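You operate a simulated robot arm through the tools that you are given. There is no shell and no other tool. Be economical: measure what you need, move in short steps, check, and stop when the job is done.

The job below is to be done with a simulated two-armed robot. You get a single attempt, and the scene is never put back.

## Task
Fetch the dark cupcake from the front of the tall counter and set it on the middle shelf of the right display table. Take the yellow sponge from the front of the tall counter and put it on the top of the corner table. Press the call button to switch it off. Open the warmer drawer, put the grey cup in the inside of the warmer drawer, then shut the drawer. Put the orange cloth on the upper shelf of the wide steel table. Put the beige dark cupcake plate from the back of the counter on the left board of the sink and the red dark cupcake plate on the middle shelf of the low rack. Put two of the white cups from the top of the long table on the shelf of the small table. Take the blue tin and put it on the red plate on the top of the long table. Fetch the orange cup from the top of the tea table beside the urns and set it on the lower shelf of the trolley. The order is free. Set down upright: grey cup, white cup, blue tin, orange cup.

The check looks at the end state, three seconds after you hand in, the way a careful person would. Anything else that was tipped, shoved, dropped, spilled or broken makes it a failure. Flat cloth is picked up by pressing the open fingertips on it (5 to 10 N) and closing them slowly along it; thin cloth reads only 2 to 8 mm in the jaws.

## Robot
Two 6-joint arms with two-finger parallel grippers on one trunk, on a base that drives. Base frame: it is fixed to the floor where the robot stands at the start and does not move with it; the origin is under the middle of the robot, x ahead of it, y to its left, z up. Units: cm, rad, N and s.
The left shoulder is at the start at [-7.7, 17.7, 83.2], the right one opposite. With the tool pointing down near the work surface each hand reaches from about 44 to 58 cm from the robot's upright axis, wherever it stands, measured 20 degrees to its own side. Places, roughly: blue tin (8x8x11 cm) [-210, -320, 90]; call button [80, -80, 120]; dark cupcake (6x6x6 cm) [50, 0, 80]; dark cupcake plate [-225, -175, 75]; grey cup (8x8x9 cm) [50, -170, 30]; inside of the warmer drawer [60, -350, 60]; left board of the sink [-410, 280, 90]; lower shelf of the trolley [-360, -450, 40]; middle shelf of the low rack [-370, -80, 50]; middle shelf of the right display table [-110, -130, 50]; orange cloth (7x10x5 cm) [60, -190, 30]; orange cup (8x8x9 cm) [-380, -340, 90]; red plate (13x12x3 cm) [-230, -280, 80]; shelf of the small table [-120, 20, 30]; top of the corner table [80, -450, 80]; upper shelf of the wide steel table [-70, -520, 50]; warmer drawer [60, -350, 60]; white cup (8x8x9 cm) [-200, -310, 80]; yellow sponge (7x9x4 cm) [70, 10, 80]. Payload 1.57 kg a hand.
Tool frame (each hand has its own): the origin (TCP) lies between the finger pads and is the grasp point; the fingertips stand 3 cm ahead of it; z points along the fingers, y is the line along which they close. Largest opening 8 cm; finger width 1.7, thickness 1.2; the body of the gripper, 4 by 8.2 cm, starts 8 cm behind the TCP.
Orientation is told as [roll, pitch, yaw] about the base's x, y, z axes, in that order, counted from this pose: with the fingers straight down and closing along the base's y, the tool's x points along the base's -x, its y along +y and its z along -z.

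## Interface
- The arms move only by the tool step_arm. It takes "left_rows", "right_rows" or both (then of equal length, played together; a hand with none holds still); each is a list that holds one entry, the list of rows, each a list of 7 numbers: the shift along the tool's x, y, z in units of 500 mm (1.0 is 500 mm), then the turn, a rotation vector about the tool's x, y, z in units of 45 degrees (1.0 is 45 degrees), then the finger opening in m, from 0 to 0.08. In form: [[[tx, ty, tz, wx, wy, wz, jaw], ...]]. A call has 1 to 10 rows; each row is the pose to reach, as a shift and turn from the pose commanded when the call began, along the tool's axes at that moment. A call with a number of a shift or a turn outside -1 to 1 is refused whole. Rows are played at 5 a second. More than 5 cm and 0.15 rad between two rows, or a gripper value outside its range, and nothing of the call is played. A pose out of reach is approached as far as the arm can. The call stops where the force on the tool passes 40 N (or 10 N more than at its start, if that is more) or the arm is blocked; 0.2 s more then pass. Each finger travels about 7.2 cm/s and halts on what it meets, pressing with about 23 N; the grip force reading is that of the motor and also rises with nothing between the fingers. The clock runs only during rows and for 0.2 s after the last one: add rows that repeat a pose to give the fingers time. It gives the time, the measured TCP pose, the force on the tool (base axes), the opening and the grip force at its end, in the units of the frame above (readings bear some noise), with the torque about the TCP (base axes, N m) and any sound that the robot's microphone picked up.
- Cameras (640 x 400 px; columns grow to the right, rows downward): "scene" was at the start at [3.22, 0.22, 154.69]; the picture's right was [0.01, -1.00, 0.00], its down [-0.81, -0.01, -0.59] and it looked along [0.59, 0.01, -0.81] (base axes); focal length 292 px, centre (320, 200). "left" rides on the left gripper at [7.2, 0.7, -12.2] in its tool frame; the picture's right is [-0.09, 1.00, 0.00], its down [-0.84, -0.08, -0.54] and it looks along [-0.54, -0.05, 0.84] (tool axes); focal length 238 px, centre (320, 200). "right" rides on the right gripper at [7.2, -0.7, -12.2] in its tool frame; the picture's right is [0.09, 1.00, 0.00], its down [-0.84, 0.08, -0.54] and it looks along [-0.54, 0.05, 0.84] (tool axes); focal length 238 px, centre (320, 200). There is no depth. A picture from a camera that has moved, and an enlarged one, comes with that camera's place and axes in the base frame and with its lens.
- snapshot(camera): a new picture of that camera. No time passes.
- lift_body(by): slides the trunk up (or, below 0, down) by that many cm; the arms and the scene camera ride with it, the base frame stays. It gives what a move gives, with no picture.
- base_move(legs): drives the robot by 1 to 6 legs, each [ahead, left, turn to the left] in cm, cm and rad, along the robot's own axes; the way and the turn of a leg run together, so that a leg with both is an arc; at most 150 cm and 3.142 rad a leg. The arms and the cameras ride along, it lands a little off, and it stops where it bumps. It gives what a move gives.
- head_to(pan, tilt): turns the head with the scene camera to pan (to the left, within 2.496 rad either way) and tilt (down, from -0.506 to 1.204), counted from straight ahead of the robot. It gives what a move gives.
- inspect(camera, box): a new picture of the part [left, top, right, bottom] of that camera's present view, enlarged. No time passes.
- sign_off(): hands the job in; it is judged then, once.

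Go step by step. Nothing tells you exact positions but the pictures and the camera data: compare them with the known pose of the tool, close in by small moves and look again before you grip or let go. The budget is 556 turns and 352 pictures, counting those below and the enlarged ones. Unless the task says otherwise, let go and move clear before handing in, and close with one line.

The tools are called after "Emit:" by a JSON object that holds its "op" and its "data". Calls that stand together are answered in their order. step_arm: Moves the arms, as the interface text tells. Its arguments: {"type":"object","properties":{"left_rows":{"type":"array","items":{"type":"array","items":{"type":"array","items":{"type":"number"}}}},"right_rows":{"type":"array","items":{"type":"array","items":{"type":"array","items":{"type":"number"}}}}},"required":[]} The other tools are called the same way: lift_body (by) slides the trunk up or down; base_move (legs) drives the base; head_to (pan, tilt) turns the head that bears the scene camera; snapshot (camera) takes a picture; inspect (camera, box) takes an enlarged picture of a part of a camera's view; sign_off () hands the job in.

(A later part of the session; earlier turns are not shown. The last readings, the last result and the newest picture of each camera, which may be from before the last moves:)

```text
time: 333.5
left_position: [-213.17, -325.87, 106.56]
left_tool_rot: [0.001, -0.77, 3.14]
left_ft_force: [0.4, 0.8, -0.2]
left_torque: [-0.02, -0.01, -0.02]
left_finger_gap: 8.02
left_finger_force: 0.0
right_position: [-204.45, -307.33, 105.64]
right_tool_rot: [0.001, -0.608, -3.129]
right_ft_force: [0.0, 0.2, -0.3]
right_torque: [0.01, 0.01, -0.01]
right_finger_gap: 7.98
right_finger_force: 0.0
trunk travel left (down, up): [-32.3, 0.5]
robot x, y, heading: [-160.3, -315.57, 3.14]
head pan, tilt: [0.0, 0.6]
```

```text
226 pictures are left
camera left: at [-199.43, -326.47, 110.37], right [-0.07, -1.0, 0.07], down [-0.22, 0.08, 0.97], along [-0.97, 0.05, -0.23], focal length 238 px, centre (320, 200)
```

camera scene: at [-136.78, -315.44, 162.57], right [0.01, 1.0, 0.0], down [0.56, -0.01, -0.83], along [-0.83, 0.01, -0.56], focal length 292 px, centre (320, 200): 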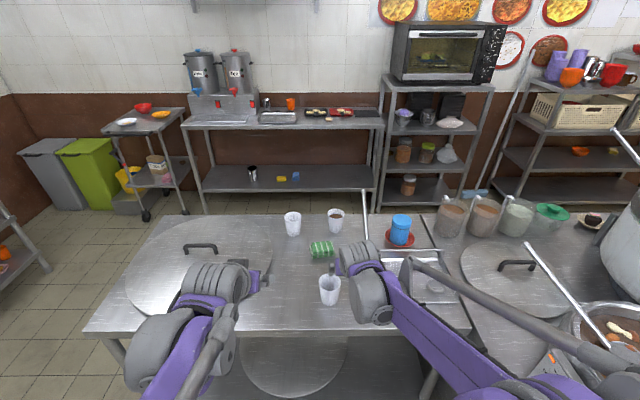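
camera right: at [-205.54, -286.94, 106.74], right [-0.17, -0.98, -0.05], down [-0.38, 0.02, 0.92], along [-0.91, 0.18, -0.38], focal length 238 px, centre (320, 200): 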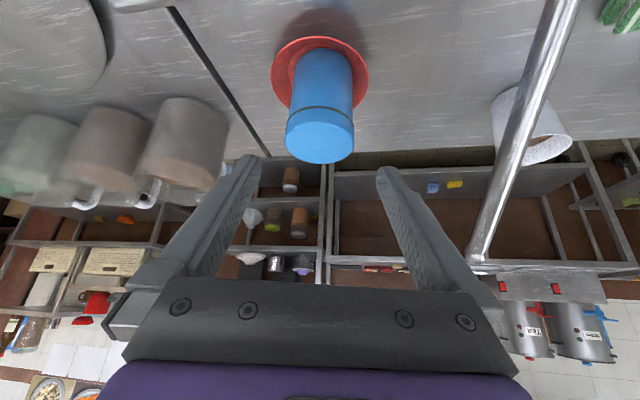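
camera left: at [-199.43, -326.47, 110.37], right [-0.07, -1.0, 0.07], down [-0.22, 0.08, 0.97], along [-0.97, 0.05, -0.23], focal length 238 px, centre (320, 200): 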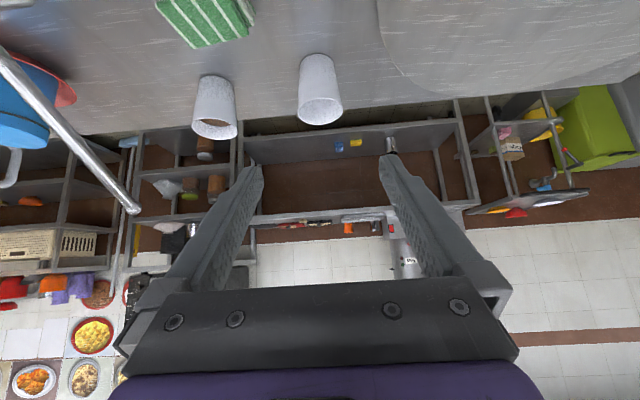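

Emit:
{"op": "step_arm", "data": {"left_rows": [[[0, -0.005, 0.08, 0, 0, 0, 0.08], [0, -0.005, 0.16, 0, 0, 0, 0.08], [0, -0.005, 0.24, 0, 0, 0, 0.08], [0.005, -0.005, 0.32, 0, 0, 0, 0.08], [0.005, -0.005, 0.32, 0, 0, 0, 0.08]]]}}

Emit:
{"op": "snapshot", "data": {"camera": "left"}}

```text
time: 334.7
left_position: [-223.98, -325.65, 94.88]
left_tool_rot: [0.002, -0.768, 3.14]
left_ft_force: [-0.4, -1.3, -1.0]
left_torque: [0.05, -0.01, -0.03]
left_finger_gap: 8.0
left_finger_force: 0.1
right_position: [-204.56, -307.33, 105.67]
right_tool_rot: [0.002, -0.61, -3.128]
right_ft_force: [-0.2, 0.2, 0.0]
right_torque: [0.0, 0.03, -0.01]
right_finger_gap: 7.99
right_finger_force: 0.1
trunk travel left (down, up): [-32.3, 0.5]
robot x, y, heading: [-160.04, -315.49, 3.137]
head pan, tilt: [0.0, 0.6]
```

```text
225 pictures are left
camera left: at [-210.32, -326.28, 98.44], right [-0.07, -1.0, 0.07], down [-0.22, 0.08, 0.97], along [-0.97, 0.05, -0.23], focal length 238 px, centre (320, 200)
```

left: 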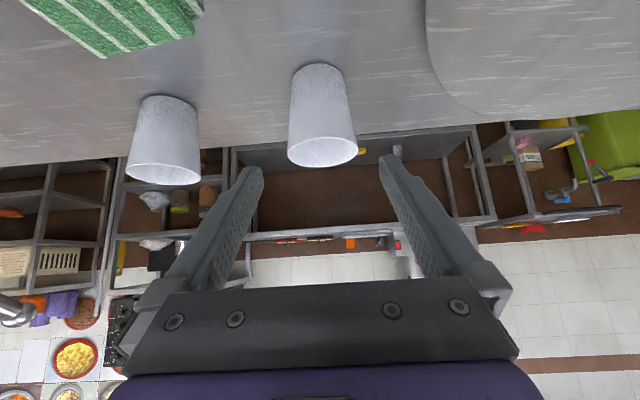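

Aligned on cup A. I advance and check.

Emit:
{"op": "step_arm", "data": {"left_rows": [[[0, 0, 0.07, 0, 0, 0, 0.08], [0, 0, 0.14, 0, 0, 0, 0.08], [0.005, 0, 0.2, 0, 0, 0, 0.08], [0.01, 0, 0.258, 0, 0, 0, 0.08], [0.01, 0, 0.258, 0, 0, 0, 0.08]]]}}

Emit:
{"op": "snapshot", "data": {"camera": "left"}}

```text
time: 335.9
left_position: [-232.62, -325.53, 85.35]
left_tool_rot: [0.001, -0.77, 3.14]
left_ft_force: [0.2, -0.7, -0.1]
left_torque: [-0.01, -0.01, 0.03]
left_finger_gap: 8.0
left_finger_force: 0.0
right_position: [-204.48, -307.41, 105.63]
right_tool_rot: [0.001, -0.609, -3.129]
right_ft_force: [0.5, -0.2, -0.2]
right_torque: [-0.01, 0.04, 0.0]
right_finger_gap: 7.99
right_finger_force: 0.0
trunk travel left (down, up): [-32.3, 0.5]
robot x, y, heading: [-160.4, -315.21, 3.146]
head pan, tilt: [0.0, 0.6]
```

```text
224 pictures are left
camera left: at [-218.96, -326.12, 88.99], right [-0.07, -1.0, 0.07], down [-0.22, 0.08, 0.97], along [-0.97, 0.05, -0.23], focal length 238 px, centre (320, 200)
```

left: 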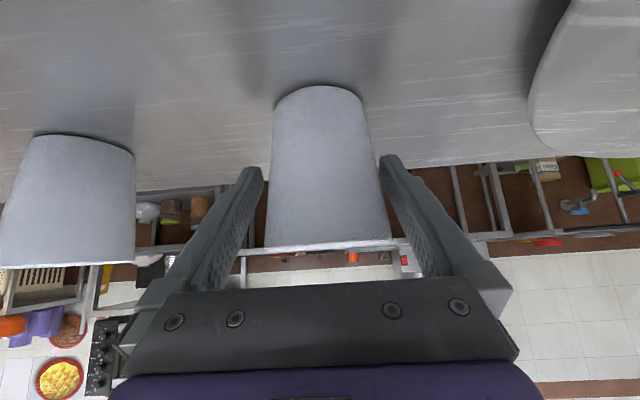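

Emit:
{"op": "step_arm", "data": {"left_rows": [[[0, 0.004, 0, 0, 0, 0, 0.075], [0, 0.004, 0, 0, 0, 0, 0.065], [0, 0.004, 0, 0, 0, 0, 0.055], [0, 0.004, 0, 0, 0, 0, 0.045], [0, 0.004, 0, 0, 0, 0, 0.045], [-0.03, 0.004, -0.03, 0, 0, 0, 0.045], [-0.08, 0.004, -0.085, 0, 0, 0, 0.045], [-0.13, 0.004, -0.14, 0, 0, 0, 0.045], [-0.13, 0.004, -0.14, 0, 0, 0, 0.045]]]}}

Emit:
{"op": "snapshot", "data": {"camera": "left"}}

```text
time: 337.9
left_position: [-232.8, -325.71, 94.86]
left_tool_rot: [0.002, -0.771, 3.14]
left_ft_force: [-0.1, 0.8, 0.2]
left_torque: [-0.03, 0.0, 0.03]
left_finger_gap: 6.64
left_finger_force: 22.6
right_position: [-204.46, -307.4, 105.72]
right_tool_rot: [0.003, -0.609, -3.129]
right_ft_force: [-0.1, -0.2, -0.4]
right_torque: [0.02, 0.0, 0.01]
right_finger_gap: 8.0
right_finger_force: 0.0
trunk travel left (down, up): [-32.3, 0.5]
robot x, y, heading: [-160.18, -315.35, 3.136]
head pan, tilt: [0.0, 0.6]
```

```text
223 pictures are left
camera left: at [-219.04, -326.29, 98.61], right [-0.07, -1.0, 0.07], down [-0.22, 0.08, 0.97], along [-0.97, 0.05, -0.23], focal length 238 px, centre (320, 200)
```

left: 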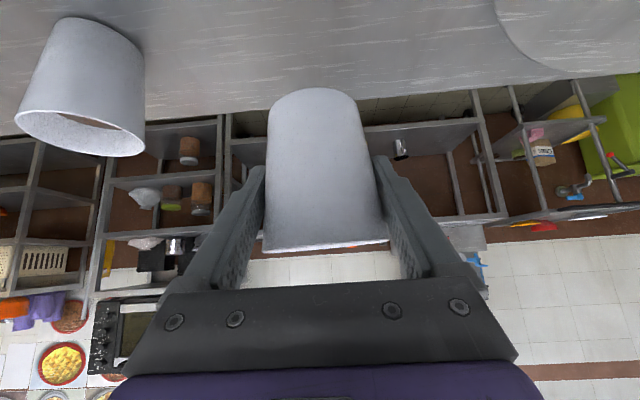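

Cup A is held. I raise and tuck it left, reverse the base 20 cm, and tilt the right hand for cup B.

Emit:
{"op": "step_arm", "data": {"left_rows": [[[-0.05, 0, -0.05, 0, 0, 0, 0.045], [-0.05, 0.0, -0.11, 0, 0, 0, 0.045], [0, 0.05, -0.17, 0, 0, 0, 0.045], [0.04, 0.09, -0.23, 0, 0, 0, 0.045], [0.08, 0.13, -0.29, 0, 0, 0, 0.045], [0.12, 0.17, -0.36, 0, 0, 0, 0.045], [0.148, 0.2, -0.422, 0, 0, 0, 0.045]]]}}

Emit:
{"op": "base_move", "data": {"legs": [[-22, 0, 0]]}}

Emit:
{"op": "step_arm", "data": {"right_rows": [[[0, 0.03, 0, 0, -0.1, 0, 0.08], [0, 0.06, 0, 0, -0.2, 0, 0.08], [0, 0.08, 0, 0, -0.3, 0, 0.08], [0, 0.08, 0, 0, -0.3, 0, 0.08]]]}}

Emit:
{"op": "snapshot", "data": {"camera": "right"}}

Emit:
{"op": "snapshot", "data": {"camera": "scene"}}

```text
time: 339.5
left_position: [-212.39, -335.87, 105.15]
left_tool_rot: [0.0, -0.768, 3.143]
left_ft_force: [-0.4, 0.0, -0.4]
left_torque: [-0.03, 0.01, 0.0]
left_finger_gap: 6.64
left_finger_force: 22.8
right_position: [-204.45, -307.47, 105.74]
right_tool_rot: [0.0, -0.609, -3.131]
right_ft_force: [0.0, -0.3, 0.8]
right_torque: [0.03, 0.02, -0.01]
right_finger_gap: 7.99
right_finger_force: 0.0
trunk travel left (down, up): [-32.3, 0.5]
robot x, y, heading: [-160.12, -315.54, 3.141]
head pan, tilt: [0.0, 0.6]
```

```text
time: 341.2
left_position: [-190.55, -335.69, 104.98]
left_tool_rot: [0.0, -0.77, 3.137]
left_ft_force: [-0.9, -0.4, 0.5]
left_torque: [0.03, 0.0, -0.01]
left_finger_gap: 6.62
left_finger_force: 22.9
right_position: [-182.49, -307.33, 105.69]
right_tool_rot: [0.003, -0.61, -3.13]
right_ft_force: [-0.4, -0.5, -0.1]
right_torque: [0.04, -0.01, 0.02]
right_finger_gap: 8.0
right_finger_force: 0.1
trunk travel left (down, up): [-32.3, 0.5]
robot x, y, heading: [-137.93, -315.92, 3.132]
head pan, tilt: [0.0, 0.6]
```

```text
time: 342.2
left_position: [-190.52, -335.75, 105.0]
left_tool_rot: [0.001, -0.768, 3.136]
left_ft_force: [0.3, 0.4, -0.7]
left_torque: [-0.06, -0.01, 0.0]
left_finger_gap: 6.62
left_finger_force: 22.9
right_position: [-182.41, -311.22, 105.8]
right_tool_rot: [0.004, -0.845, -3.133]
right_ft_force: [0.3, 0.8, -0.9]
right_torque: [-0.01, -0.01, 0.02]
right_finger_gap: 8.0
right_finger_force: 0.1
trunk travel left (down, up): [-32.3, 0.5]
robot x, y, heading: [-138.07, -315.56, 3.138]
head pan, tilt: [0.0, 0.6]
```

```text
222 pictures are left
camera right: at [-168.43, -310.48, 108.47], right [0.07, -1.0, -0.07], down [-0.15, -0.08, 0.99], along [-0.99, -0.06, -0.15], focal length 238 px, centre (320, 200)
```

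right: 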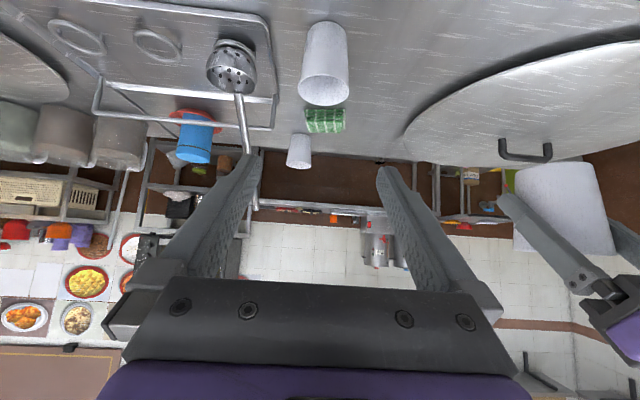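

```text
221 pictures are left
camera scene: at [-142.41, -315.36, 162.57], right [0.0, 1.0, 0.0], down [0.57, 0.0, -0.82], along [-0.82, 0.0, -0.57], focal length 292 px, centre (320, 200)
```

scene: 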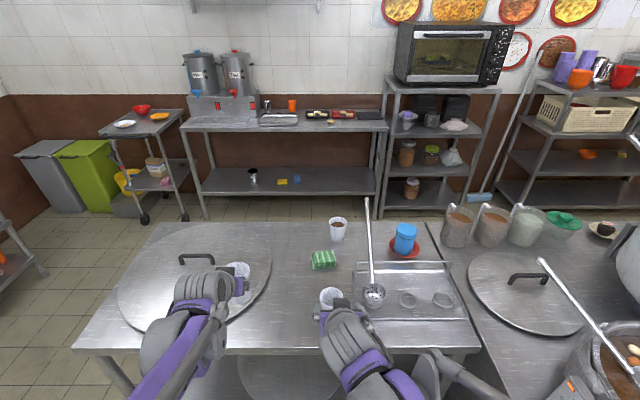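

Cup B ≈(−199, −311.8). I move to its pre-grasp point.

Emit:
{"op": "step_arm", "data": {"right_rows": [[[0.02, 0.004, 0.07, 0, 0, 0, 0.08], [0.04, 0.008, 0.14, 0, 0, 0, 0.08], [0.06, 0.01, 0.21, 0, 0, 0, 0.08], [0.085, 0.01, 0.278, 0, 0, 0, 0.08], [0.085, 0.01, 0.278, 0, 0, 0, 0.08]]]}}

Emit:
{"op": "snapshot", "data": {"camera": "right"}}

```text
time: 343.4
left_position: [-190.4, -335.74, 104.99]
left_tool_rot: [0.0, -0.769, 3.137]
left_ft_force: [-0.4, -0.3, -1.3]
left_torque: [0.04, 0.0, 0.01]
left_finger_gap: 6.64
left_finger_force: 23.4
right_position: [-190.12, -311.95, 93.41]
right_tool_rot: [0.003, -0.844, -3.128]
right_ft_force: [0.5, 0.3, 0.0]
right_torque: [-0.02, 0.0, -0.02]
right_finger_gap: 8.0
right_finger_force: 0.0
trunk travel left (down, up): [-32.3, 0.5]
robot x, y, heading: [-138.02, -315.57, 3.138]
head pan, tilt: [0.0, 0.6]
```

```text
220 pictures are left
camera right: at [-176.1, -311.12, 96.12], right [0.07, -1.0, -0.07], down [-0.15, -0.08, 0.99], along [-0.99, -0.06, -0.15], focal length 238 px, centre (320, 200)
```

right: 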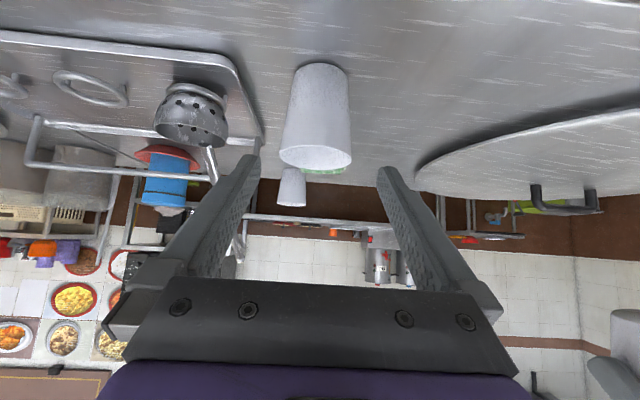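

Emit:
{"op": "step_arm", "data": {"right_rows": [[[0, -0.005, 0.07, 0, 0, 0, 0.08], [0, -0.005, 0.14, 0, 0, 0, 0.08], [0, -0.005, 0.2, 0, 0, 0, 0.08], [0, -0.005, 0.244, 0, 0, 0, 0.08], [0, -0.005, 0.244, 0, 0, 0, 0.08]]]}}

Emit:
{"op": "snapshot", "data": {"camera": "right"}}

```text
time: 344.6
left_position: [-190.38, -335.77, 105.08]
left_tool_rot: [0.0, -0.769, 3.135]
left_ft_force: [-0.3, -0.2, -1.3]
left_torque: [-0.01, -0.03, -0.01]
left_finger_gap: 6.6
left_finger_force: 22.8
right_position: [-199.0, -311.75, 85.15]
right_tool_rot: [0.002, -0.844, -3.132]
right_ft_force: [0.6, -0.3, 0.3]
right_torque: [-0.01, 0.02, 0.02]
right_finger_gap: 8.02
right_finger_force: 0.0
trunk travel left (down, up): [-32.3, 0.5]
robot x, y, heading: [-138.03, -316.07, 3.134]
head pan, tilt: [0.0, 0.6]
```

```text
219 pictures are left
camera right: at [-185.16, -310.9, 87.9], right [0.07, -1.0, -0.07], down [-0.15, -0.08, 0.99], along [-0.99, -0.06, -0.15], focal length 238 px, centre (320, 200)
```

right: 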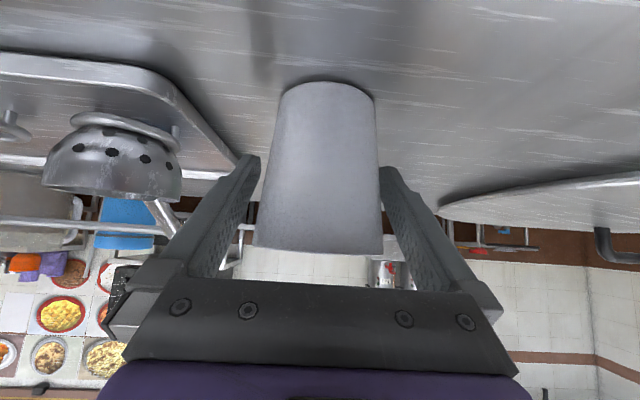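

Emit:
{"op": "step_arm", "data": {"right_rows": [[[0, 0, 0, 0, 0, 0, 0.075], [0, 0, 0, 0, 0, 0, 0.065], [0, 0, 0, 0, 0, 0, 0.055], [0, 0, 0, 0, 0, 0, 0.045], [0, 0, 0, 0, 0, 0, 0.045], [-0.03, 0, -0.03, 0, 0, 0, 0.045], [-0.09, 0, -0.08, 0, 0, 0, 0.045], [-0.15, 0, -0.135, 0, 0, 0, 0.045], [-0.21, 0, -0.19, 0, 0, 0, 0.045], [-0.21, 0, -0.19, 0, 0, 0, 0.045]]]}}

Emit:
{"op": "base_move", "data": {"legs": [[-40, 0, 0]]}}

Emit:
{"op": "snapshot", "data": {"camera": "right"}}

Emit:
{"op": "snapshot", "data": {"camera": "left"}}

```text
time: 346.8
left_position: [-190.4, -335.81, 105.09]
left_tool_rot: [0.003, -0.769, 3.139]
left_ft_force: [0.0, 0.2, 0.2]
left_torque: [-0.02, 0.02, 0.03]
left_finger_gap: 6.64
left_finger_force: 22.9
right_position: [-199.03, -311.77, 99.47]
right_tool_rot: [0.002, -0.845, -3.132]
right_ft_force: [0.4, 0.8, 0.3]
right_torque: [0.0, -0.05, 0.04]
right_finger_gap: 6.93
right_finger_force: 23.8
trunk travel left (down, up): [-32.3, 0.5]
robot x, y, heading: [-138.07, -315.76, 3.137]
head pan, tilt: [0.0, 0.6]
```

```text
time: 349.3
left_position: [-149.97, -335.82, 105.05]
left_tool_rot: [0.001, -0.769, 3.133]
left_ft_force: [0.0, 1.1, -1.0]
left_torque: [-0.04, 0.01, -0.01]
left_finger_gap: 6.65
left_finger_force: 22.7
right_position: [-158.41, -311.77, 99.57]
right_tool_rot: [0.002, -0.844, -3.134]
right_ft_force: [0.2, -0.4, -0.8]
right_torque: [-0.01, -0.01, 0.0]
right_finger_gap: 6.94
right_finger_force: 22.9
trunk travel left (down, up): [-32.3, 0.5]
robot x, y, heading: [-97.26, -315.7, 3.128]
head pan, tilt: [0.0, 0.6]
```

```text
218 pictures are left
camera right: at [-144.43, -311.04, 102.23], right [0.07, -1.0, -0.07], down [-0.15, -0.08, 0.99], along [-0.99, -0.06, -0.15], focal length 238 px, centre (320, 200)
```

right: 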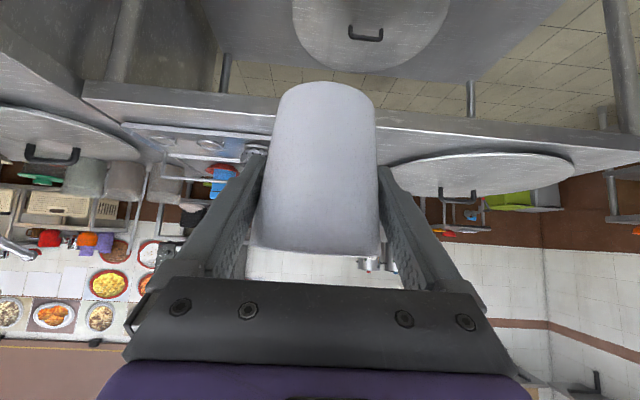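

```text
217 pictures are left
camera left: at [-136.24, -336.51, 108.75], right [-0.07, -1.0, 0.07], down [-0.22, 0.08, 0.97], along [-0.97, 0.06, -0.23], focal length 238 px, centre (320, 200)
```

left: 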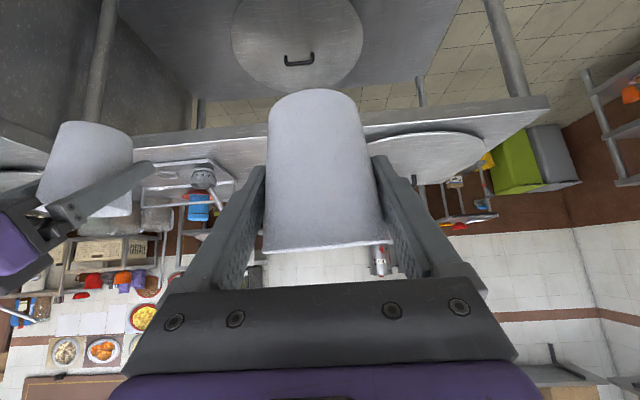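

Both cups are held. I drive back to the aisle, along it to the small table near (−115, 20), and face it.

Emit:
{"op": "base_move", "data": {"legs": [[-62, 0, 0], [0, 0, -1.565], [150, 0, 0], [150, 0, 0], [38, 0, 0], [0, 0, 1.571]]}}

Emit:
{"op": "snapshot", "data": {"camera": "scene"}}

```text
time: 376.5
left_position: [-97.22, 0.37, 105.13]
left_tool_rot: [0.002, -0.77, -3.104]
left_ft_force: [-0.3, -0.2, -0.5]
left_torque: [0.0, -0.04, 0.02]
left_finger_gap: 6.58
left_finger_force: 23.4
right_position: [-106.82, 24.06, 99.46]
right_tool_rot: [0.003, -0.845, -3.09]
right_ft_force: [-0.3, 0.2, 0.3]
right_torque: [0.02, 0.05, -0.02]
right_finger_gap: 6.61
right_finger_force: 23.1
trunk travel left (down, up): [-32.3, 0.5]
robot x, y, heading: [-45.54, 22.97, -3.111]
head pan, tilt: [0.0, 0.6]
```

```text
216 pictures are left
camera scene: at [-49.98, 22.75, 162.57], right [-0.04, 1.0, 0.0], down [0.56, 0.02, -0.83], along [-0.82, -0.03, -0.56], focal length 292 px, centre (320, 200)
```

scene: 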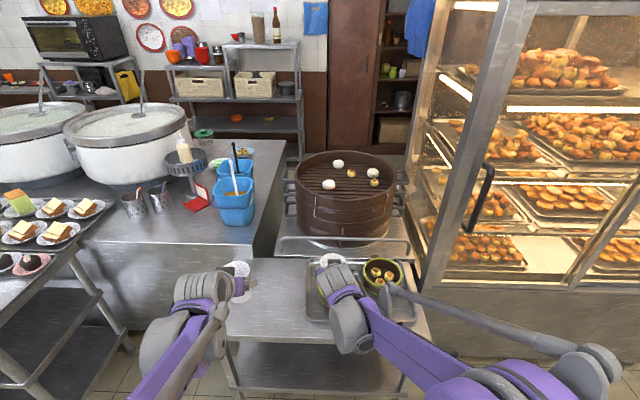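

The right cup's grip width changed; let me back off and check both cups.

Emit:
{"op": "base_move", "data": {"legs": [[-30, 0, -0.03]]}}

Emit:
{"op": "snapshot", "data": {"camera": "right"}}

Emit:
{"op": "snapshot", "data": {"camera": "left"}}

Emit:
{"op": "snapshot", "data": {"camera": "scene"}}

```text
time: 378.6
left_position: [-68.04, 2.56, 104.97]
left_tool_rot: [0.002, -0.769, -3.135]
left_ft_force: [0.1, -0.2, -0.3]
left_torque: [0.0, 0.0, -0.01]
left_finger_gap: 6.57
left_finger_force: 23.3
right_position: [-76.82, 26.55, 99.37]
right_tool_rot: [0.001, -0.846, -3.121]
right_ft_force: [0.6, -0.3, -0.3]
right_torque: [-0.04, 0.01, -0.03]
right_finger_gap: 6.61
right_finger_force: 23.0
trunk travel left (down, up): [-32.3, 0.5]
robot x, y, heading: [-15.49, 23.43, -3.133]
head pan, tilt: [0.0, 0.6]
```

```text
215 pictures are left
camera right: at [-62.85, 27.46, 102.23], right [0.08, -0.99, -0.07], down [-0.15, -0.08, 0.99], along [-0.99, -0.07, -0.15], focal length 238 px, centre (320, 200)
```

right: 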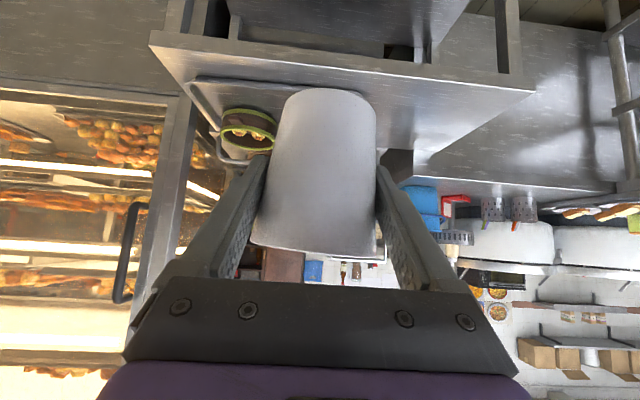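

```text
214 pictures are left
camera left: at [-54.29, 2.12, 108.76], right [-0.06, -1.0, 0.07], down [-0.22, 0.08, 0.97], along [-0.97, 0.04, -0.23], focal length 238 px, centre (320, 200)
```

left: 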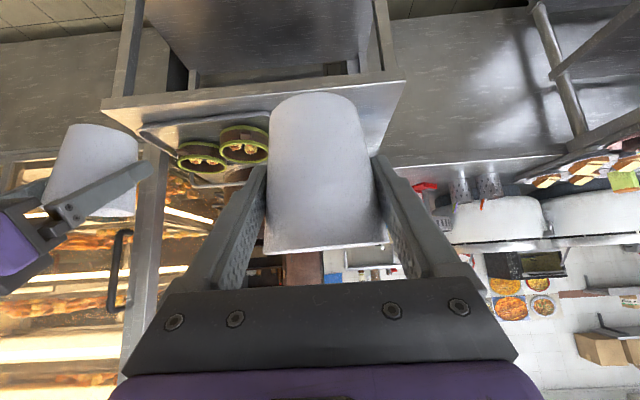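

```text
213 pictures are left
camera scene: at [-20.11, 23.52, 162.59], right [-0.01, 1.0, 0.0], down [0.57, 0.0, -0.82], along [-0.82, -0.01, -0.57], focal length 292 px, centre (320, 200)
```

scene: 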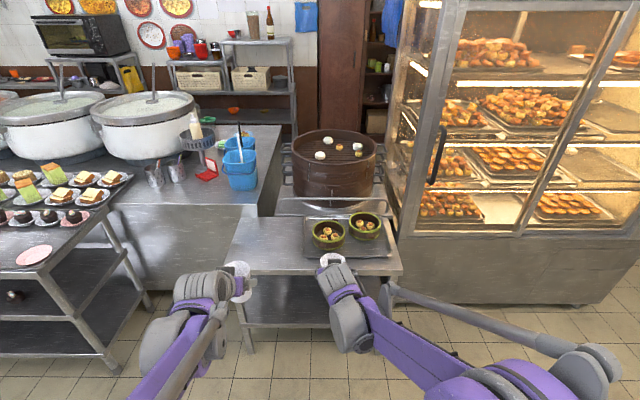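

Both cups still sit well (the right one is rolled a few degrees). The shelf is about z 37, table front x≈−98. I lower the trunk and both hands in front of the table.

Emit:
{"op": "lift_body", "data": {"by": -30}}

Emit:
{"op": "step_arm", "data": {"left_rows": [[[0.029, 0, 0.066, 0, 0, 0, 0.045], [0.058, 0, 0.132, 0, 0, 0, 0.045], [0.087, 0, 0.198, 0, 0, 0, 0.045], [0.116, 0, 0.264, 0, 0, 0, 0.045], [0.145, 0, 0.33, 0, 0, 0, 0.045], [0.174, 0, 0.396, 0, 0, 0, 0.045], [0.203, 0, 0.462, 0, 0, 0, 0.045], [0.232, 0, 0.527, 0, 0, 0, 0.045]]], "right_rows": [[[0.041, 0, 0.036, 0, 0, 0, 0.045], [0.082, 0, 0.073, 0, 0, 0, 0.045], [0.124, 0, 0.11, 0, 0, 0, 0.045], [0.165, 0, 0.146, 0, 0, 0, 0.045], [0.206, 0, 0.182, 0, 0, 0, 0.045], [0.247, 0, 0.219, 0, 0, 0, 0.045], [0.289, 0, 0.256, 0, 0, 0, 0.045], [0.33, 0, 0.292, 0, 0, 0, 0.045]]]}}

Emit:
{"op": "snapshot", "data": {"camera": "right"}}

Emit:
{"op": "snapshot", "data": {"camera": "scene"}}

```text
time: 381.6
left_position: [-67.85, 2.66, 75.11]
left_tool_rot: [0.002, -0.77, -3.134]
left_ft_force: [0.3, 0.1, -0.5]
left_torque: [-0.01, 0.0, -0.02]
left_finger_gap: 6.59
left_finger_force: 22.7
right_position: [-76.68, 26.46, 69.42]
right_tool_rot: [0.001, -0.843, -3.12]
right_ft_force: [-0.5, -0.4, -1.0]
right_torque: [-0.01, 0.0, -0.01]
right_finger_gap: 6.63
right_finger_force: 23.2
trunk travel left (down, up): [-2.3, 30.5]
robot x, y, heading: [-15.52, 23.89, -3.135]
head pan, tilt: [0.0, 0.6]
```

```text
time: 383.4
left_position: [-78.04, 2.47, 48.13]
left_tool_rot: [0.001, -0.77, -3.132]
left_ft_force: [0.4, 0.6, 0.2]
left_torque: [0.01, 0.0, -0.02]
left_finger_gap: 6.57
left_finger_force: 22.9
right_position: [-76.69, 26.34, 47.36]
right_tool_rot: [0.002, -0.845, -3.121]
right_ft_force: [-0.1, -0.2, -0.5]
right_torque: [0.0, -0.01, 0.0]
right_finger_gap: 6.59
right_finger_force: 23.0
trunk travel left (down, up): [-2.3, 30.5]
robot x, y, heading: [-16.12, 23.21, -3.135]
head pan, tilt: [0.0, 0.6]
```

```text
212 pictures are left
camera right: at [-62.73, 27.3, 50.1], right [0.08, -0.99, -0.07], down [-0.15, -0.08, 0.99], along [-0.99, -0.07, -0.15], focal length 238 px, centre (320, 200)
```

right: 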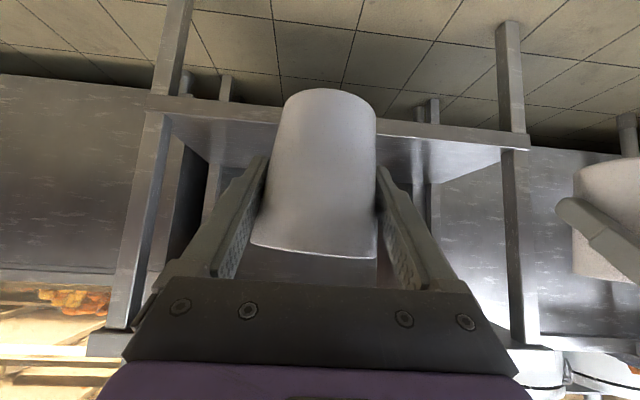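

```text
211 pictures are left
camera scene: at [-25.08, 23.48, 131.38], right [-0.01, 1.0, 0.0], down [0.57, 0.0, -0.82], along [-0.82, -0.01, -0.57], focal length 292 px, centre (320, 200)
```

scene: 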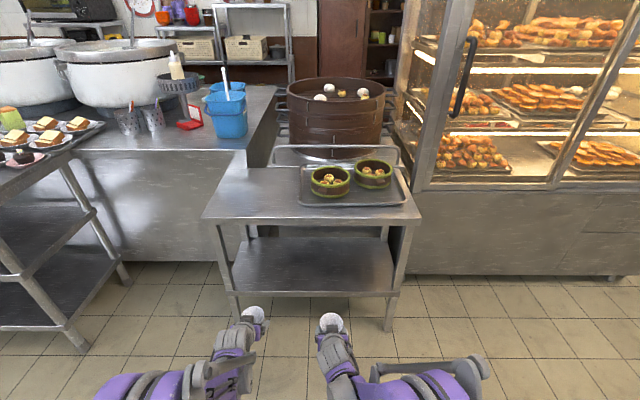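

The shelf is at z≈29, edge x≈−103, underside ≈66. I lower the hands 8 cm more and drive in.

Emit:
{"op": "step_arm", "data": {"left_rows": [[[0.056, 0, 0.058, 0, 0, 0, 0.045], [0.111, 0, 0.115, 0, 0, 0, 0.045], [0.111, 0, 0.115, 0, 0, 0, 0.045]]], "right_rows": [[[0.06, 0, 0.053, 0, 0, 0, 0.045], [0.12, 0, 0.106, 0, 0, 0, 0.045], [0.12, 0, 0.106, 0, 0, 0, 0.045]]]}}

Emit:
{"op": "base_move", "data": {"legs": [[22, 0, 0]]}}

Emit:
{"op": "snapshot", "data": {"camera": "right"}}

Emit:
{"op": "snapshot", "data": {"camera": "left"}}

```text
time: 384.1
left_position: [-77.97, 2.43, 40.16]
left_tool_rot: [0.001, -0.767, -3.135]
left_ft_force: [0.3, 0.5, -1.1]
left_torque: [0.01, -0.02, 0.0]
left_finger_gap: 6.6
left_finger_force: 22.9
right_position: [-76.73, 26.68, 39.47]
right_tool_rot: [0.002, -0.845, -3.122]
right_ft_force: [0.6, 0.1, -0.1]
right_torque: [-0.01, -0.01, -0.04]
right_finger_gap: 6.62
right_finger_force: 22.8
trunk travel left (down, up): [-2.3, 30.5]
robot x, y, heading: [-15.32, 23.79, -3.134]
head pan, tilt: [0.0, 0.6]
```

```text
time: 385.8
left_position: [-99.75, 1.85, 40.07]
left_tool_rot: [0.002, -0.771, -3.13]
left_ft_force: [-0.6, 0.0, -0.3]
left_torque: [0.0, 0.06, -0.01]
left_finger_gap: 6.57
left_finger_force: 22.8
right_position: [-98.76, 26.1, 39.34]
right_tool_rot: [0.002, -0.844, -3.115]
right_ft_force: [-0.5, -0.8, -0.8]
right_torque: [-0.01, -0.02, 0.0]
right_finger_gap: 6.61
right_finger_force: 23.1
trunk travel left (down, up): [-2.3, 30.5]
robot x, y, heading: [-37.7, 23.3, -3.126]
head pan, tilt: [0.0, 0.6]
```

```text
210 pictures are left
camera right: at [-84.78, 27.13, 42.2], right [0.09, -0.99, -0.07], down [-0.15, -0.08, 0.99], along [-0.98, -0.08, -0.15], focal length 238 px, centre (320, 200)
```

right: 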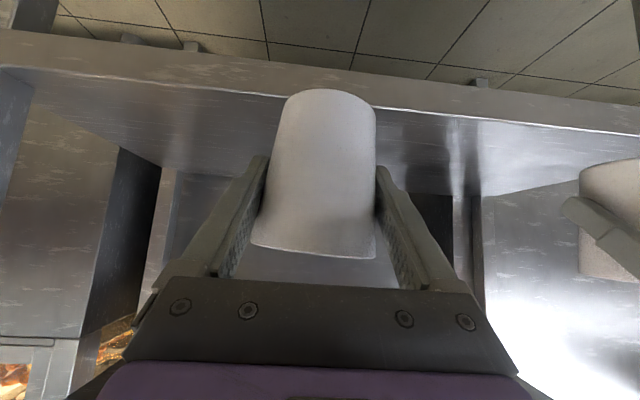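

```text
209 pictures are left
camera left: at [-86.16, 1.47, 43.85], right [-0.05, -1.0, 0.07], down [-0.23, 0.08, 0.97], along [-0.97, 0.04, -0.23], focal length 238 px, centre (320, 200)
```

left: 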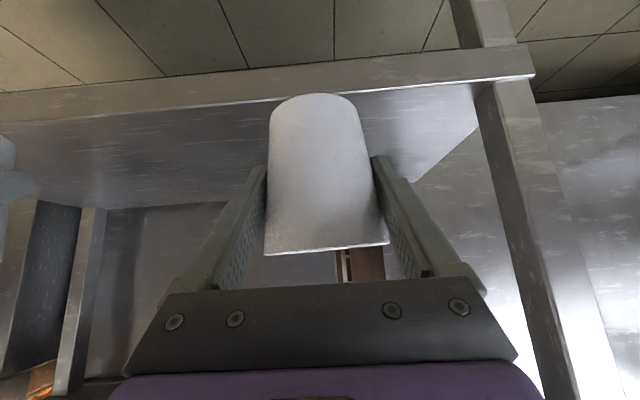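

Cups clear the shelf edge. I drive 14 cm further in.

Emit:
{"op": "base_move", "data": {"legs": [[14, 0, 0]]}}

Emit:
{"op": "snapshot", "data": {"camera": "right"}}

Emit:
{"op": "snapshot", "data": {"camera": "left"}}

```text
time: 387.2
left_position: [-113.63, 1.85, 40.19]
left_tool_rot: [0.002, -0.771, -3.133]
left_ft_force: [1.1, -0.3, -0.3]
left_torque: [0.0, 0.0, 0.0]
left_finger_gap: 6.56
left_finger_force: 22.9
right_position: [-112.56, 26.26, 39.45]
right_tool_rot: [0.003, -0.844, -3.121]
right_ft_force: [0.3, -0.5, -1.0]
right_torque: [0.0, 0.0, -0.02]
right_finger_gap: 6.59
right_finger_force: 22.9
trunk travel left (down, up): [-2.3, 30.5]
robot x, y, heading: [-51.32, 23.21, -3.134]
head pan, tilt: [0.0, 0.6]
```

```text
208 pictures are left
camera right: at [-98.52, 27.16, 42.2], right [0.08, -0.99, -0.07], down [-0.15, -0.08, 0.99], along [-0.99, -0.07, -0.16], focal length 238 px, centre (320, 200)
```

right: 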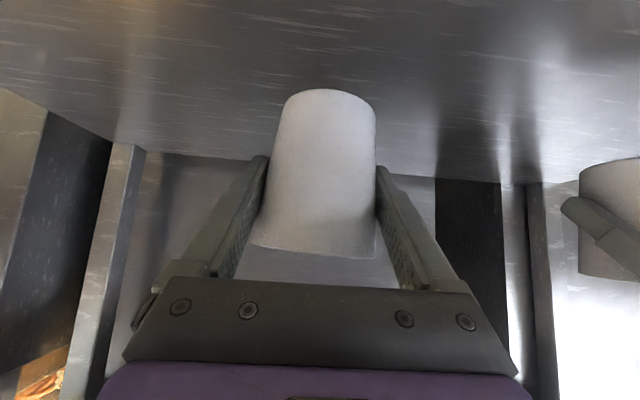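

```text
207 pictures are left
camera left: at [-100.0, 1.52, 43.85], right [-0.06, -1.0, 0.07], down [-0.22, 0.08, 0.97], along [-0.97, 0.04, -0.23], focal length 238 px, centre (320, 200)
```

left: 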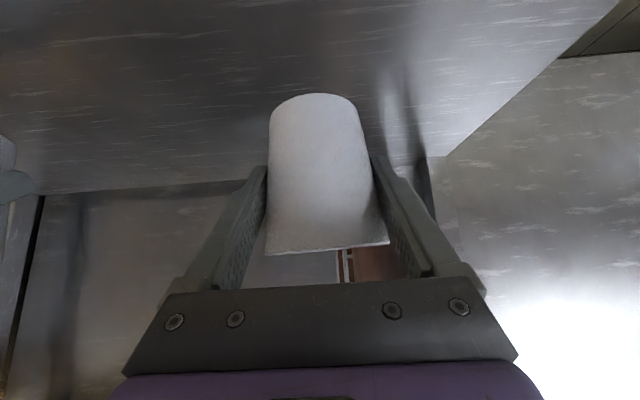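

I lower the left cup to contact.

Emit:
{"op": "step_arm", "data": {"left_rows": [[[0.014, 0, 0.0144, 0, 0, 0, 0.045], [0.028, 0, 0.0287, 0, 0, 0, 0.045], [0.042, 0, 0.043, 0, 0, 0, 0.045], [0.056, 0, 0.0574, 0, 0, 0, 0.045], [0.063, 0, 0.0646, 0, 0, 0, 0.045], [0.07, 0, 0.0718, 0, 0, 0, 0.045], [0.077, 0, 0.079, 0, 0, 0, 0.045]]]}}

Emit:
{"op": "step_arm", "data": {"right_rows": [[[0.015, 0, 0.0133, 0, 0, 0, 0.045], [0.03, 0, 0.0266, 0, 0, 0, 0.045], [0.045, 0, 0.04, 0, 0, 0, 0.045], [0.0525, 0, 0.0465, 0, 0, 0, 0.045], [0.06, 0, 0.0531, 0, 0, 0, 0.045], [0.0675, 0, 0.06, 0, 0, 0, 0.045]]]}}

Emit:
{"op": "snapshot", "data": {"camera": "left"}}

Emit:
{"op": "snapshot", "data": {"camera": "right"}}

```text
time: 388.8
left_position: [-113.66, 2.07, 34.79]
left_tool_rot: [0.002, -0.771, -3.133]
left_ft_force: [3.2, 2.6, 11.9]
left_torque: [-0.13, 0.09, 0.02]
left_finger_gap: 6.53
left_finger_force: 22.8
right_position: [-112.44, 26.35, 39.59]
right_tool_rot: [0.003, -0.844, -3.12]
right_ft_force: [-0.8, -0.4, -1.4]
right_torque: [-0.01, 0.02, -0.02]
right_finger_gap: 6.56
right_finger_force: 22.7
trunk travel left (down, up): [-2.3, 30.5]
robot x, y, heading: [-51.16, 23.05, -3.133]
head pan, tilt: [0.0, 0.6]
```

```text
time: 390.2
left_position: [-113.63, 1.98, 34.76]
left_tool_rot: [0.002, -0.772, -3.132]
left_ft_force: [-0.9, 2.1, 5.0]
left_torque: [-0.04, 0.13, -0.05]
left_finger_gap: 6.5
left_finger_force: 23.4
right_position: [-112.41, 26.05, 35.09]
right_tool_rot: [0.004, -0.847, -3.12]
right_ft_force: [2.7, -2.2, 11.0]
right_torque: [0.12, 0.04, -0.02]
right_finger_gap: 6.57
right_finger_force: 22.8
trunk travel left (down, up): [-2.3, 30.5]
robot x, y, heading: [-51.37, 22.79, -3.13]
head pan, tilt: [0.0, 0.6]
```

```text
206 pictures are left
camera left: at [-99.95, 1.54, 38.47], right [-0.06, -1.0, 0.07], down [-0.22, 0.08, 0.97], along [-0.97, 0.04, -0.23], focal length 238 px, centre (320, 200)
```

left: 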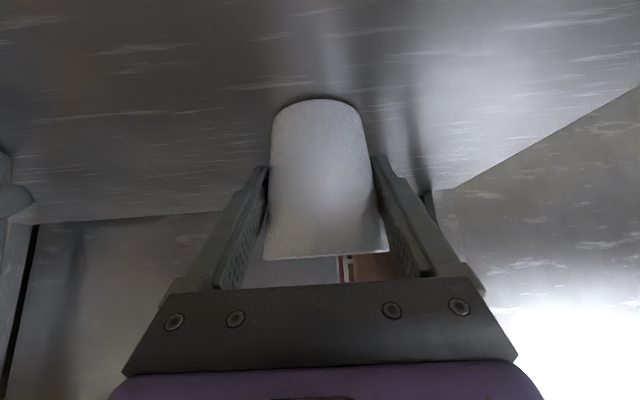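

```text
205 pictures are left
camera right: at [-98.44, 27.12, 37.8], right [0.09, -0.99, -0.07], down [-0.15, -0.08, 0.99], along [-0.99, -0.08, -0.15], focal length 238 px, centre (320, 200)
```

right: 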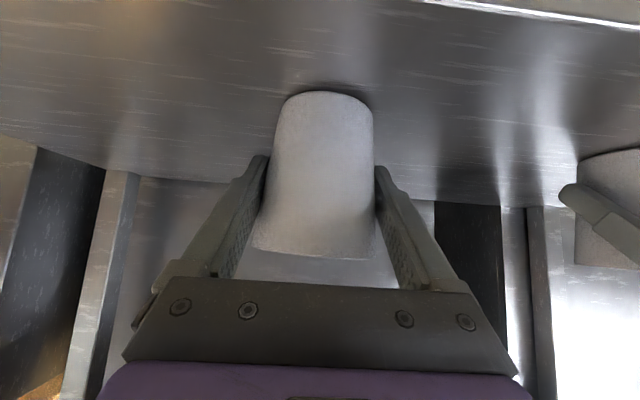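

Both cups touch the shelf. I open both hands slowly and withdraw along the tools.

Emit:
{"op": "step_arm", "data": {"left_rows": [[[0, 0, 0, 0, 0, 0, 0.068], [0, 0, 0, 0, 0, 0, 0.072], [0, 0, 0, 0, 0, 0, 0.08], [0, 0, 0, 0, 0, 0, 0.08], [0, 0, -0.04, 0, 0, 0, 0.08], [0, 0, -0.09, 0, 0, 0, 0.08], [0, 0, -0.15, 0, 0, 0, 0.08]]], "right_rows": [[[0, 0, 0, 0, 0, 0, 0.068], [0, 0, 0, 0, 0, 0, 0.072], [0, 0, 0, 0, 0, 0, 0.08], [0, 0, 0, 0, 0, 0, 0.08], [0, 0, -0.04, 0, 0, 0, 0.08], [0, 0, -0.09, 0, 0, 0, 0.08], [0, 0, -0.15, 0, 0, 0, 0.08]]]}}

Emit:
{"op": "base_move", "data": {"legs": [[-25, 0, 0]]}}

Emit:
{"op": "snapshot", "data": {"camera": "scene"}}

Emit:
{"op": "snapshot", "data": {"camera": "left"}}

```text
time: 391.8
left_position: [-108.43, 1.93, 40.08]
left_tool_rot: [0.0, -0.77, -3.132]
left_ft_force: [0.1, 0.2, -0.8]
left_torque: [0.01, -0.02, 0.01]
left_finger_gap: 7.99
left_finger_force: 0.0
right_position: [-106.86, 26.25, 39.88]
right_tool_rot: [0.002, -0.844, -3.12]
right_ft_force: [0.5, -0.9, 0.3]
right_torque: [0.01, -0.01, 0.0]
right_finger_gap: 8.01
right_finger_force: 0.0
trunk travel left (down, up): [-2.3, 30.5]
robot x, y, heading: [-51.29, 23.38, -3.132]
head pan, tilt: [0.0, 0.6]
```

```text
time: 393.6
left_position: [-83.7, 2.15, 40.0]
left_tool_rot: [0.002, -0.769, -3.135]
left_ft_force: [-0.1, -0.2, -0.9]
left_torque: [-0.05, 0.04, 0.0]
left_finger_gap: 8.0
left_finger_force: 0.0
right_position: [-82.0, 26.48, 39.85]
right_tool_rot: [0.002, -0.844, -3.122]
right_ft_force: [0.2, 0.3, 1.4]
right_torque: [-0.06, 0.03, 0.0]
right_finger_gap: 8.03
right_finger_force: 0.0
trunk travel left (down, up): [-2.3, 30.5]
robot x, y, heading: [-26.93, 23.34, -3.136]
head pan, tilt: [0.0, 0.6]
```

```text
204 pictures are left
camera scene: at [-35.93, 23.34, 131.39], right [-0.01, 1.0, 0.0], down [0.56, 0.0, -0.83], along [-0.83, -0.01, -0.56], focal length 292 px, centre (320, 200)
```

scene: 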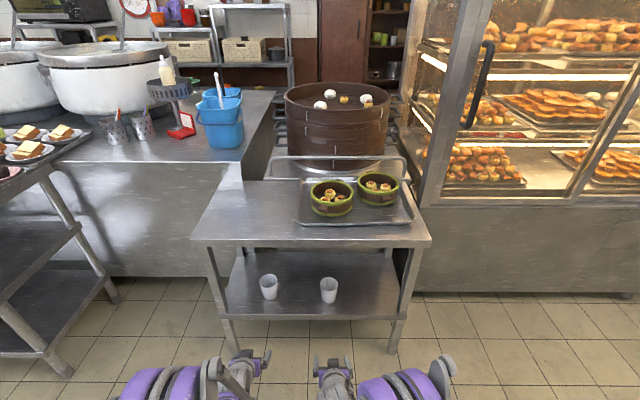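

```text
203 pictures are left
camera left: at [-69.99, 1.78, 43.72], right [-0.06, -1.0, 0.07], down [-0.22, 0.08, 0.97], along [-0.97, 0.04, -0.23], focal length 238 px, centre (320, 200)
```

left: 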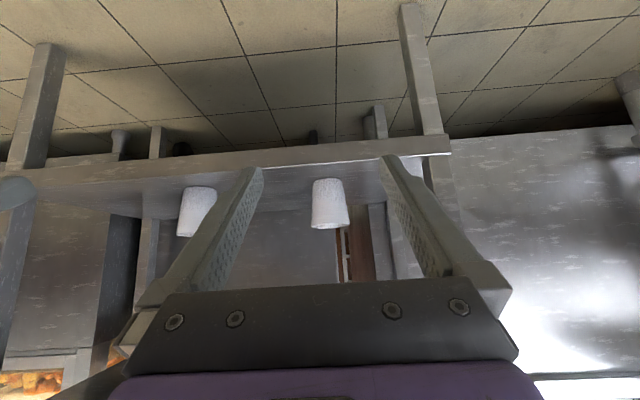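

Both cups stand upright on the shelf. Now I raise the trunk and look north-west for a passage toward the sink side.

Emit:
{"op": "lift_body", "data": {"by": 30}}

Emit:
{"op": "base_move", "data": {"legs": [[0, -110, 0]]}}

Emit:
{"op": "head_to", "data": {"pan": -0.5, "tilt": 0.35}}

Emit:
{"op": "snapshot", "data": {"camera": "scene"}}

```text
time: 396.6
left_position: [-85.96, 2.2, 71.62]
left_tool_rot: [0.002, -0.798, -3.135]
left_ft_force: [0.2, 0.7, 0.5]
left_torque: [-0.03, 0.0, 0.0]
left_finger_gap: 7.99
left_finger_force: 0.0
right_position: [-85.63, 26.24, 72.76]
right_tool_rot: [0.002, -0.889, -3.118]
right_ft_force: [0.4, 0.1, 0.3]
right_torque: [-0.04, 0.02, -0.01]
right_finger_gap: 7.99
right_finger_force: 0.0
trunk travel left (down, up): [-32.3, 0.5]
robot x, y, heading: [-26.34, 23.19, -3.131]
head pan, tilt: [0.0, 0.6]
```

```text
time: 406.6
left_position: [-86.59, 113.99, 71.78]
left_tool_rot: [0.001, -0.798, -3.14]
left_ft_force: [0.4, -0.7, 1.1]
left_torque: [0.01, 0.0, 0.0]
left_finger_gap: 8.01
left_finger_force: 0.1
right_position: [-86.33, 138.16, 72.69]
right_tool_rot: [0.002, -0.891, -3.124]
right_ft_force: [0.5, -0.5, 0.2]
right_torque: [0.0, -0.03, -0.02]
right_finger_gap: 8.0
right_finger_force: 0.1
trunk travel left (down, up): [-32.3, 0.5]
robot x, y, heading: [-27.21, 134.92, -3.136]
head pan, tilt: [0.0, 0.6]
```

```text
time: 407.6
left_position: [-86.63, 113.96, 71.77]
left_tool_rot: [0.001, -0.797, -3.138]
left_ft_force: [0.2, -0.5, -0.9]
left_torque: [-0.01, -0.01, 0.0]
left_finger_gap: 8.01
left_finger_force: 0.0
right_position: [-86.32, 138.05, 72.73]
right_tool_rot: [0.002, -0.891, -3.125]
right_ft_force: [0.0, -0.4, -0.4]
right_torque: [-0.01, -0.03, -0.02]
right_finger_gap: 8.01
right_finger_force: 0.1
trunk travel left (down, up): [-32.3, 0.5]
robot x, y, heading: [-26.88, 134.61, -3.139]
head pan, tilt: [-0.499, 0.351]
```

```text
202 pictures are left
camera scene: at [-30.9, 139.3, 164.85], right [0.48, 0.88, 0.0], down [0.3, -0.16, -0.94], along [-0.83, 0.45, -0.34], focal length 292 px, centre (320, 200)
```

scene: 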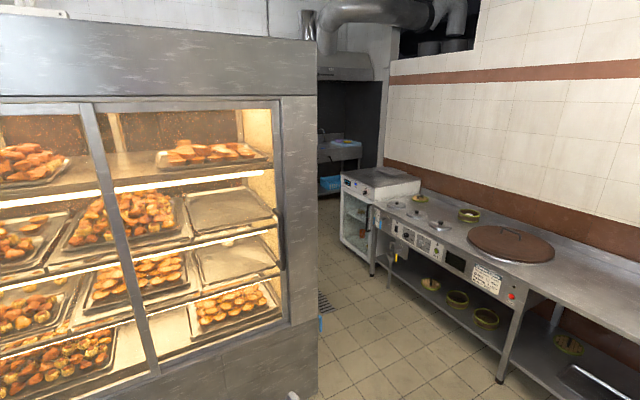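

There is a northern corridor (y≈200–295) west toward the sink. First the orange cup on the tea table: I drive the southern route round the long table.

Emit:
{"op": "base_move", "data": {"legs": [[0, 0, 1.571], [145, 0, 0], [145, 0, 0], [145, 0, 0], [138, 0, 0], [0, 0, -1.571]]}}

Emit:
{"op": "head_to", "data": {"pan": 0, "tilt": 0.4}}

Emit:
{"op": "snapshot", "data": {"camera": "scene"}}

```text
time: 438.0
left_position: [3.23, -489.79, 71.75]
left_tool_rot: [0.001, -0.798, -1.533]
left_ft_force: [0.2, -0.6, -0.1]
left_torque: [0.0, 0.0, -0.01]
left_finger_gap: 8.01
left_finger_force: 0.1
right_position: [-20.94, -489.91, 72.42]
right_tool_rot: [0.013, -0.875, -1.534]
right_ft_force: [-0.5, 8.3, -4.7]
right_torque: [-0.39, -0.27, -0.45]
right_finger_gap: 8.0
right_finger_force: 0.1
trunk travel left (down, up): [-32.3, 0.5]
robot x, y, heading: [-19.52, -431.02, -1.531]
head pan, tilt: [-0.499, 0.351]
stopped in leg 5: the force on the tool passed its limit at 57 N (the readings are from after the stop); the commanded pose is now the measured one
```

```text
time: 439.0
left_position: [3.33, -489.73, 71.77]
left_tool_rot: [0.001, -0.797, -1.533]
left_ft_force: [0.0, 0.5, -0.4]
left_torque: [0.02, 0.0, -0.01]
left_finger_gap: 8.01
left_finger_force: 0.1
right_position: [-20.97, -489.87, 72.48]
right_tool_rot: [0.01, -0.877, -1.531]
right_ft_force: [0.2, 9.3, -10.2]
right_torque: [-0.57, -0.54, -0.54]
right_finger_gap: 7.98
right_finger_force: 0.0
trunk travel left (down, up): [-32.3, 0.5]
robot x, y, heading: [-19.27, -431.3, -1.538]
head pan, tilt: [0.0, 0.4]
```

```text
201 pictures are left
camera scene: at [-19.41, -435.74, 164.39], right [-1.0, -0.04, 0.0], down [-0.01, 0.39, -0.92], along [0.03, -0.92, -0.39], focal length 292 px, centre (320, 200)
```

scene: 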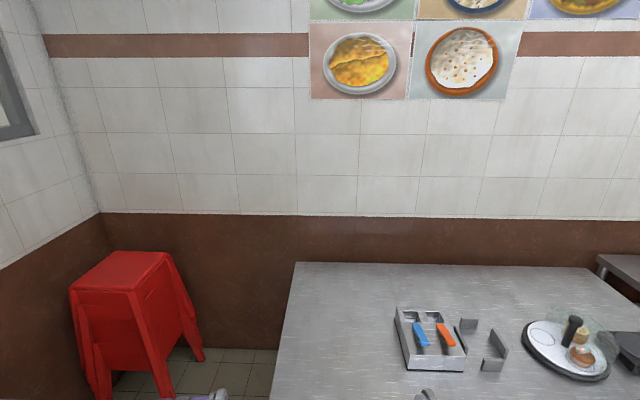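

My right hand grazed the steel table's edge; I back straight off and check it.

Emit:
{"op": "base_move", "data": {"legs": [[-25, 0, 0]]}}

Emit:
{"op": "head_to", "data": {"pan": -0.3, "tilt": 0.6}}

Emit:
{"op": "snapshot", "data": {"camera": "scene"}}

Emit:
{"op": "snapshot", "data": {"camera": "right"}}

```text
time: 440.8
left_position: [2.3, -464.1, 71.96]
left_tool_rot: [0.001, -0.797, -1.534]
left_ft_force: [-0.2, -0.5, 0.1]
left_torque: [0.0, -0.01, 0.01]
left_finger_gap: 7.98
left_finger_force: 0.2
right_position: [-21.98, -464.23, 72.57]
right_tool_rot: [0.011, -0.88, -1.532]
right_ft_force: [0.7, 1.2, -0.1]
right_torque: [-0.01, -0.01, 0.02]
right_finger_gap: 7.99
right_finger_force: 0.1
trunk travel left (down, up): [-32.3, 0.5]
robot x, y, heading: [-20.59, -405.37, -1.534]
head pan, tilt: [0.0, 0.4]
```

```text
time: 441.6
left_position: [2.37, -464.1, 71.72]
left_tool_rot: [0.001, -0.798, -1.534]
left_ft_force: [0.3, -0.2, -0.6]
left_torque: [0.03, 0.02, -0.02]
left_finger_gap: 8.0
left_finger_force: 0.0
right_position: [-21.97, -464.17, 72.52]
right_tool_rot: [0.012, -0.878, -1.533]
right_ft_force: [0.1, -0.4, 0.5]
right_torque: [-0.03, 0.01, -0.01]
right_finger_gap: 8.01
right_finger_force: 0.1
trunk travel left (down, up): [-32.3, 0.5]
robot x, y, heading: [-20.51, -404.99, -1.537]
head pan, tilt: [-0.3, 0.6]
```

```text
200 pictures are left
camera scene: at [-23.0, -409.3, 162.58], right [-0.97, 0.26, 0.0], down [0.15, 0.55, -0.83], along [-0.21, -0.8, -0.56], focal length 292 px, centre (320, 200)
```

scene: 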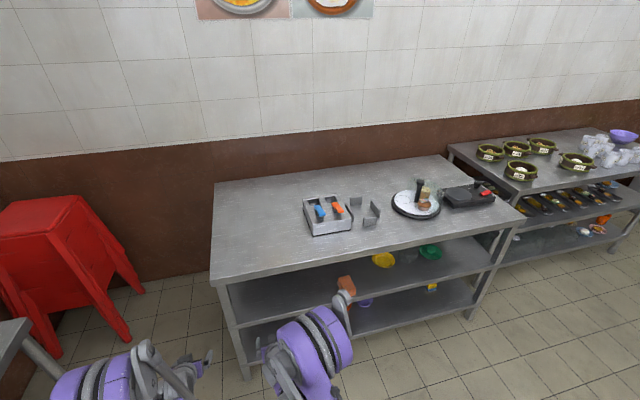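

```text
199 pictures are left
camera right: at [-23.18, -450.22, 74.77], right [0.99, 0.11, -0.06], down [0.08, -0.11, 0.99], along [0.1, -0.99, -0.12], focal length 238 px, centre (320, 200)
```

right: 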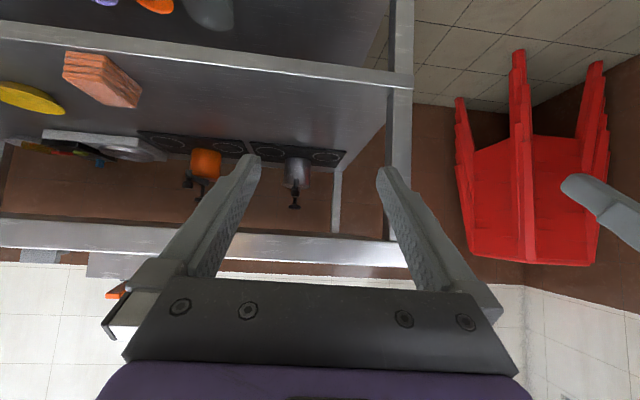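

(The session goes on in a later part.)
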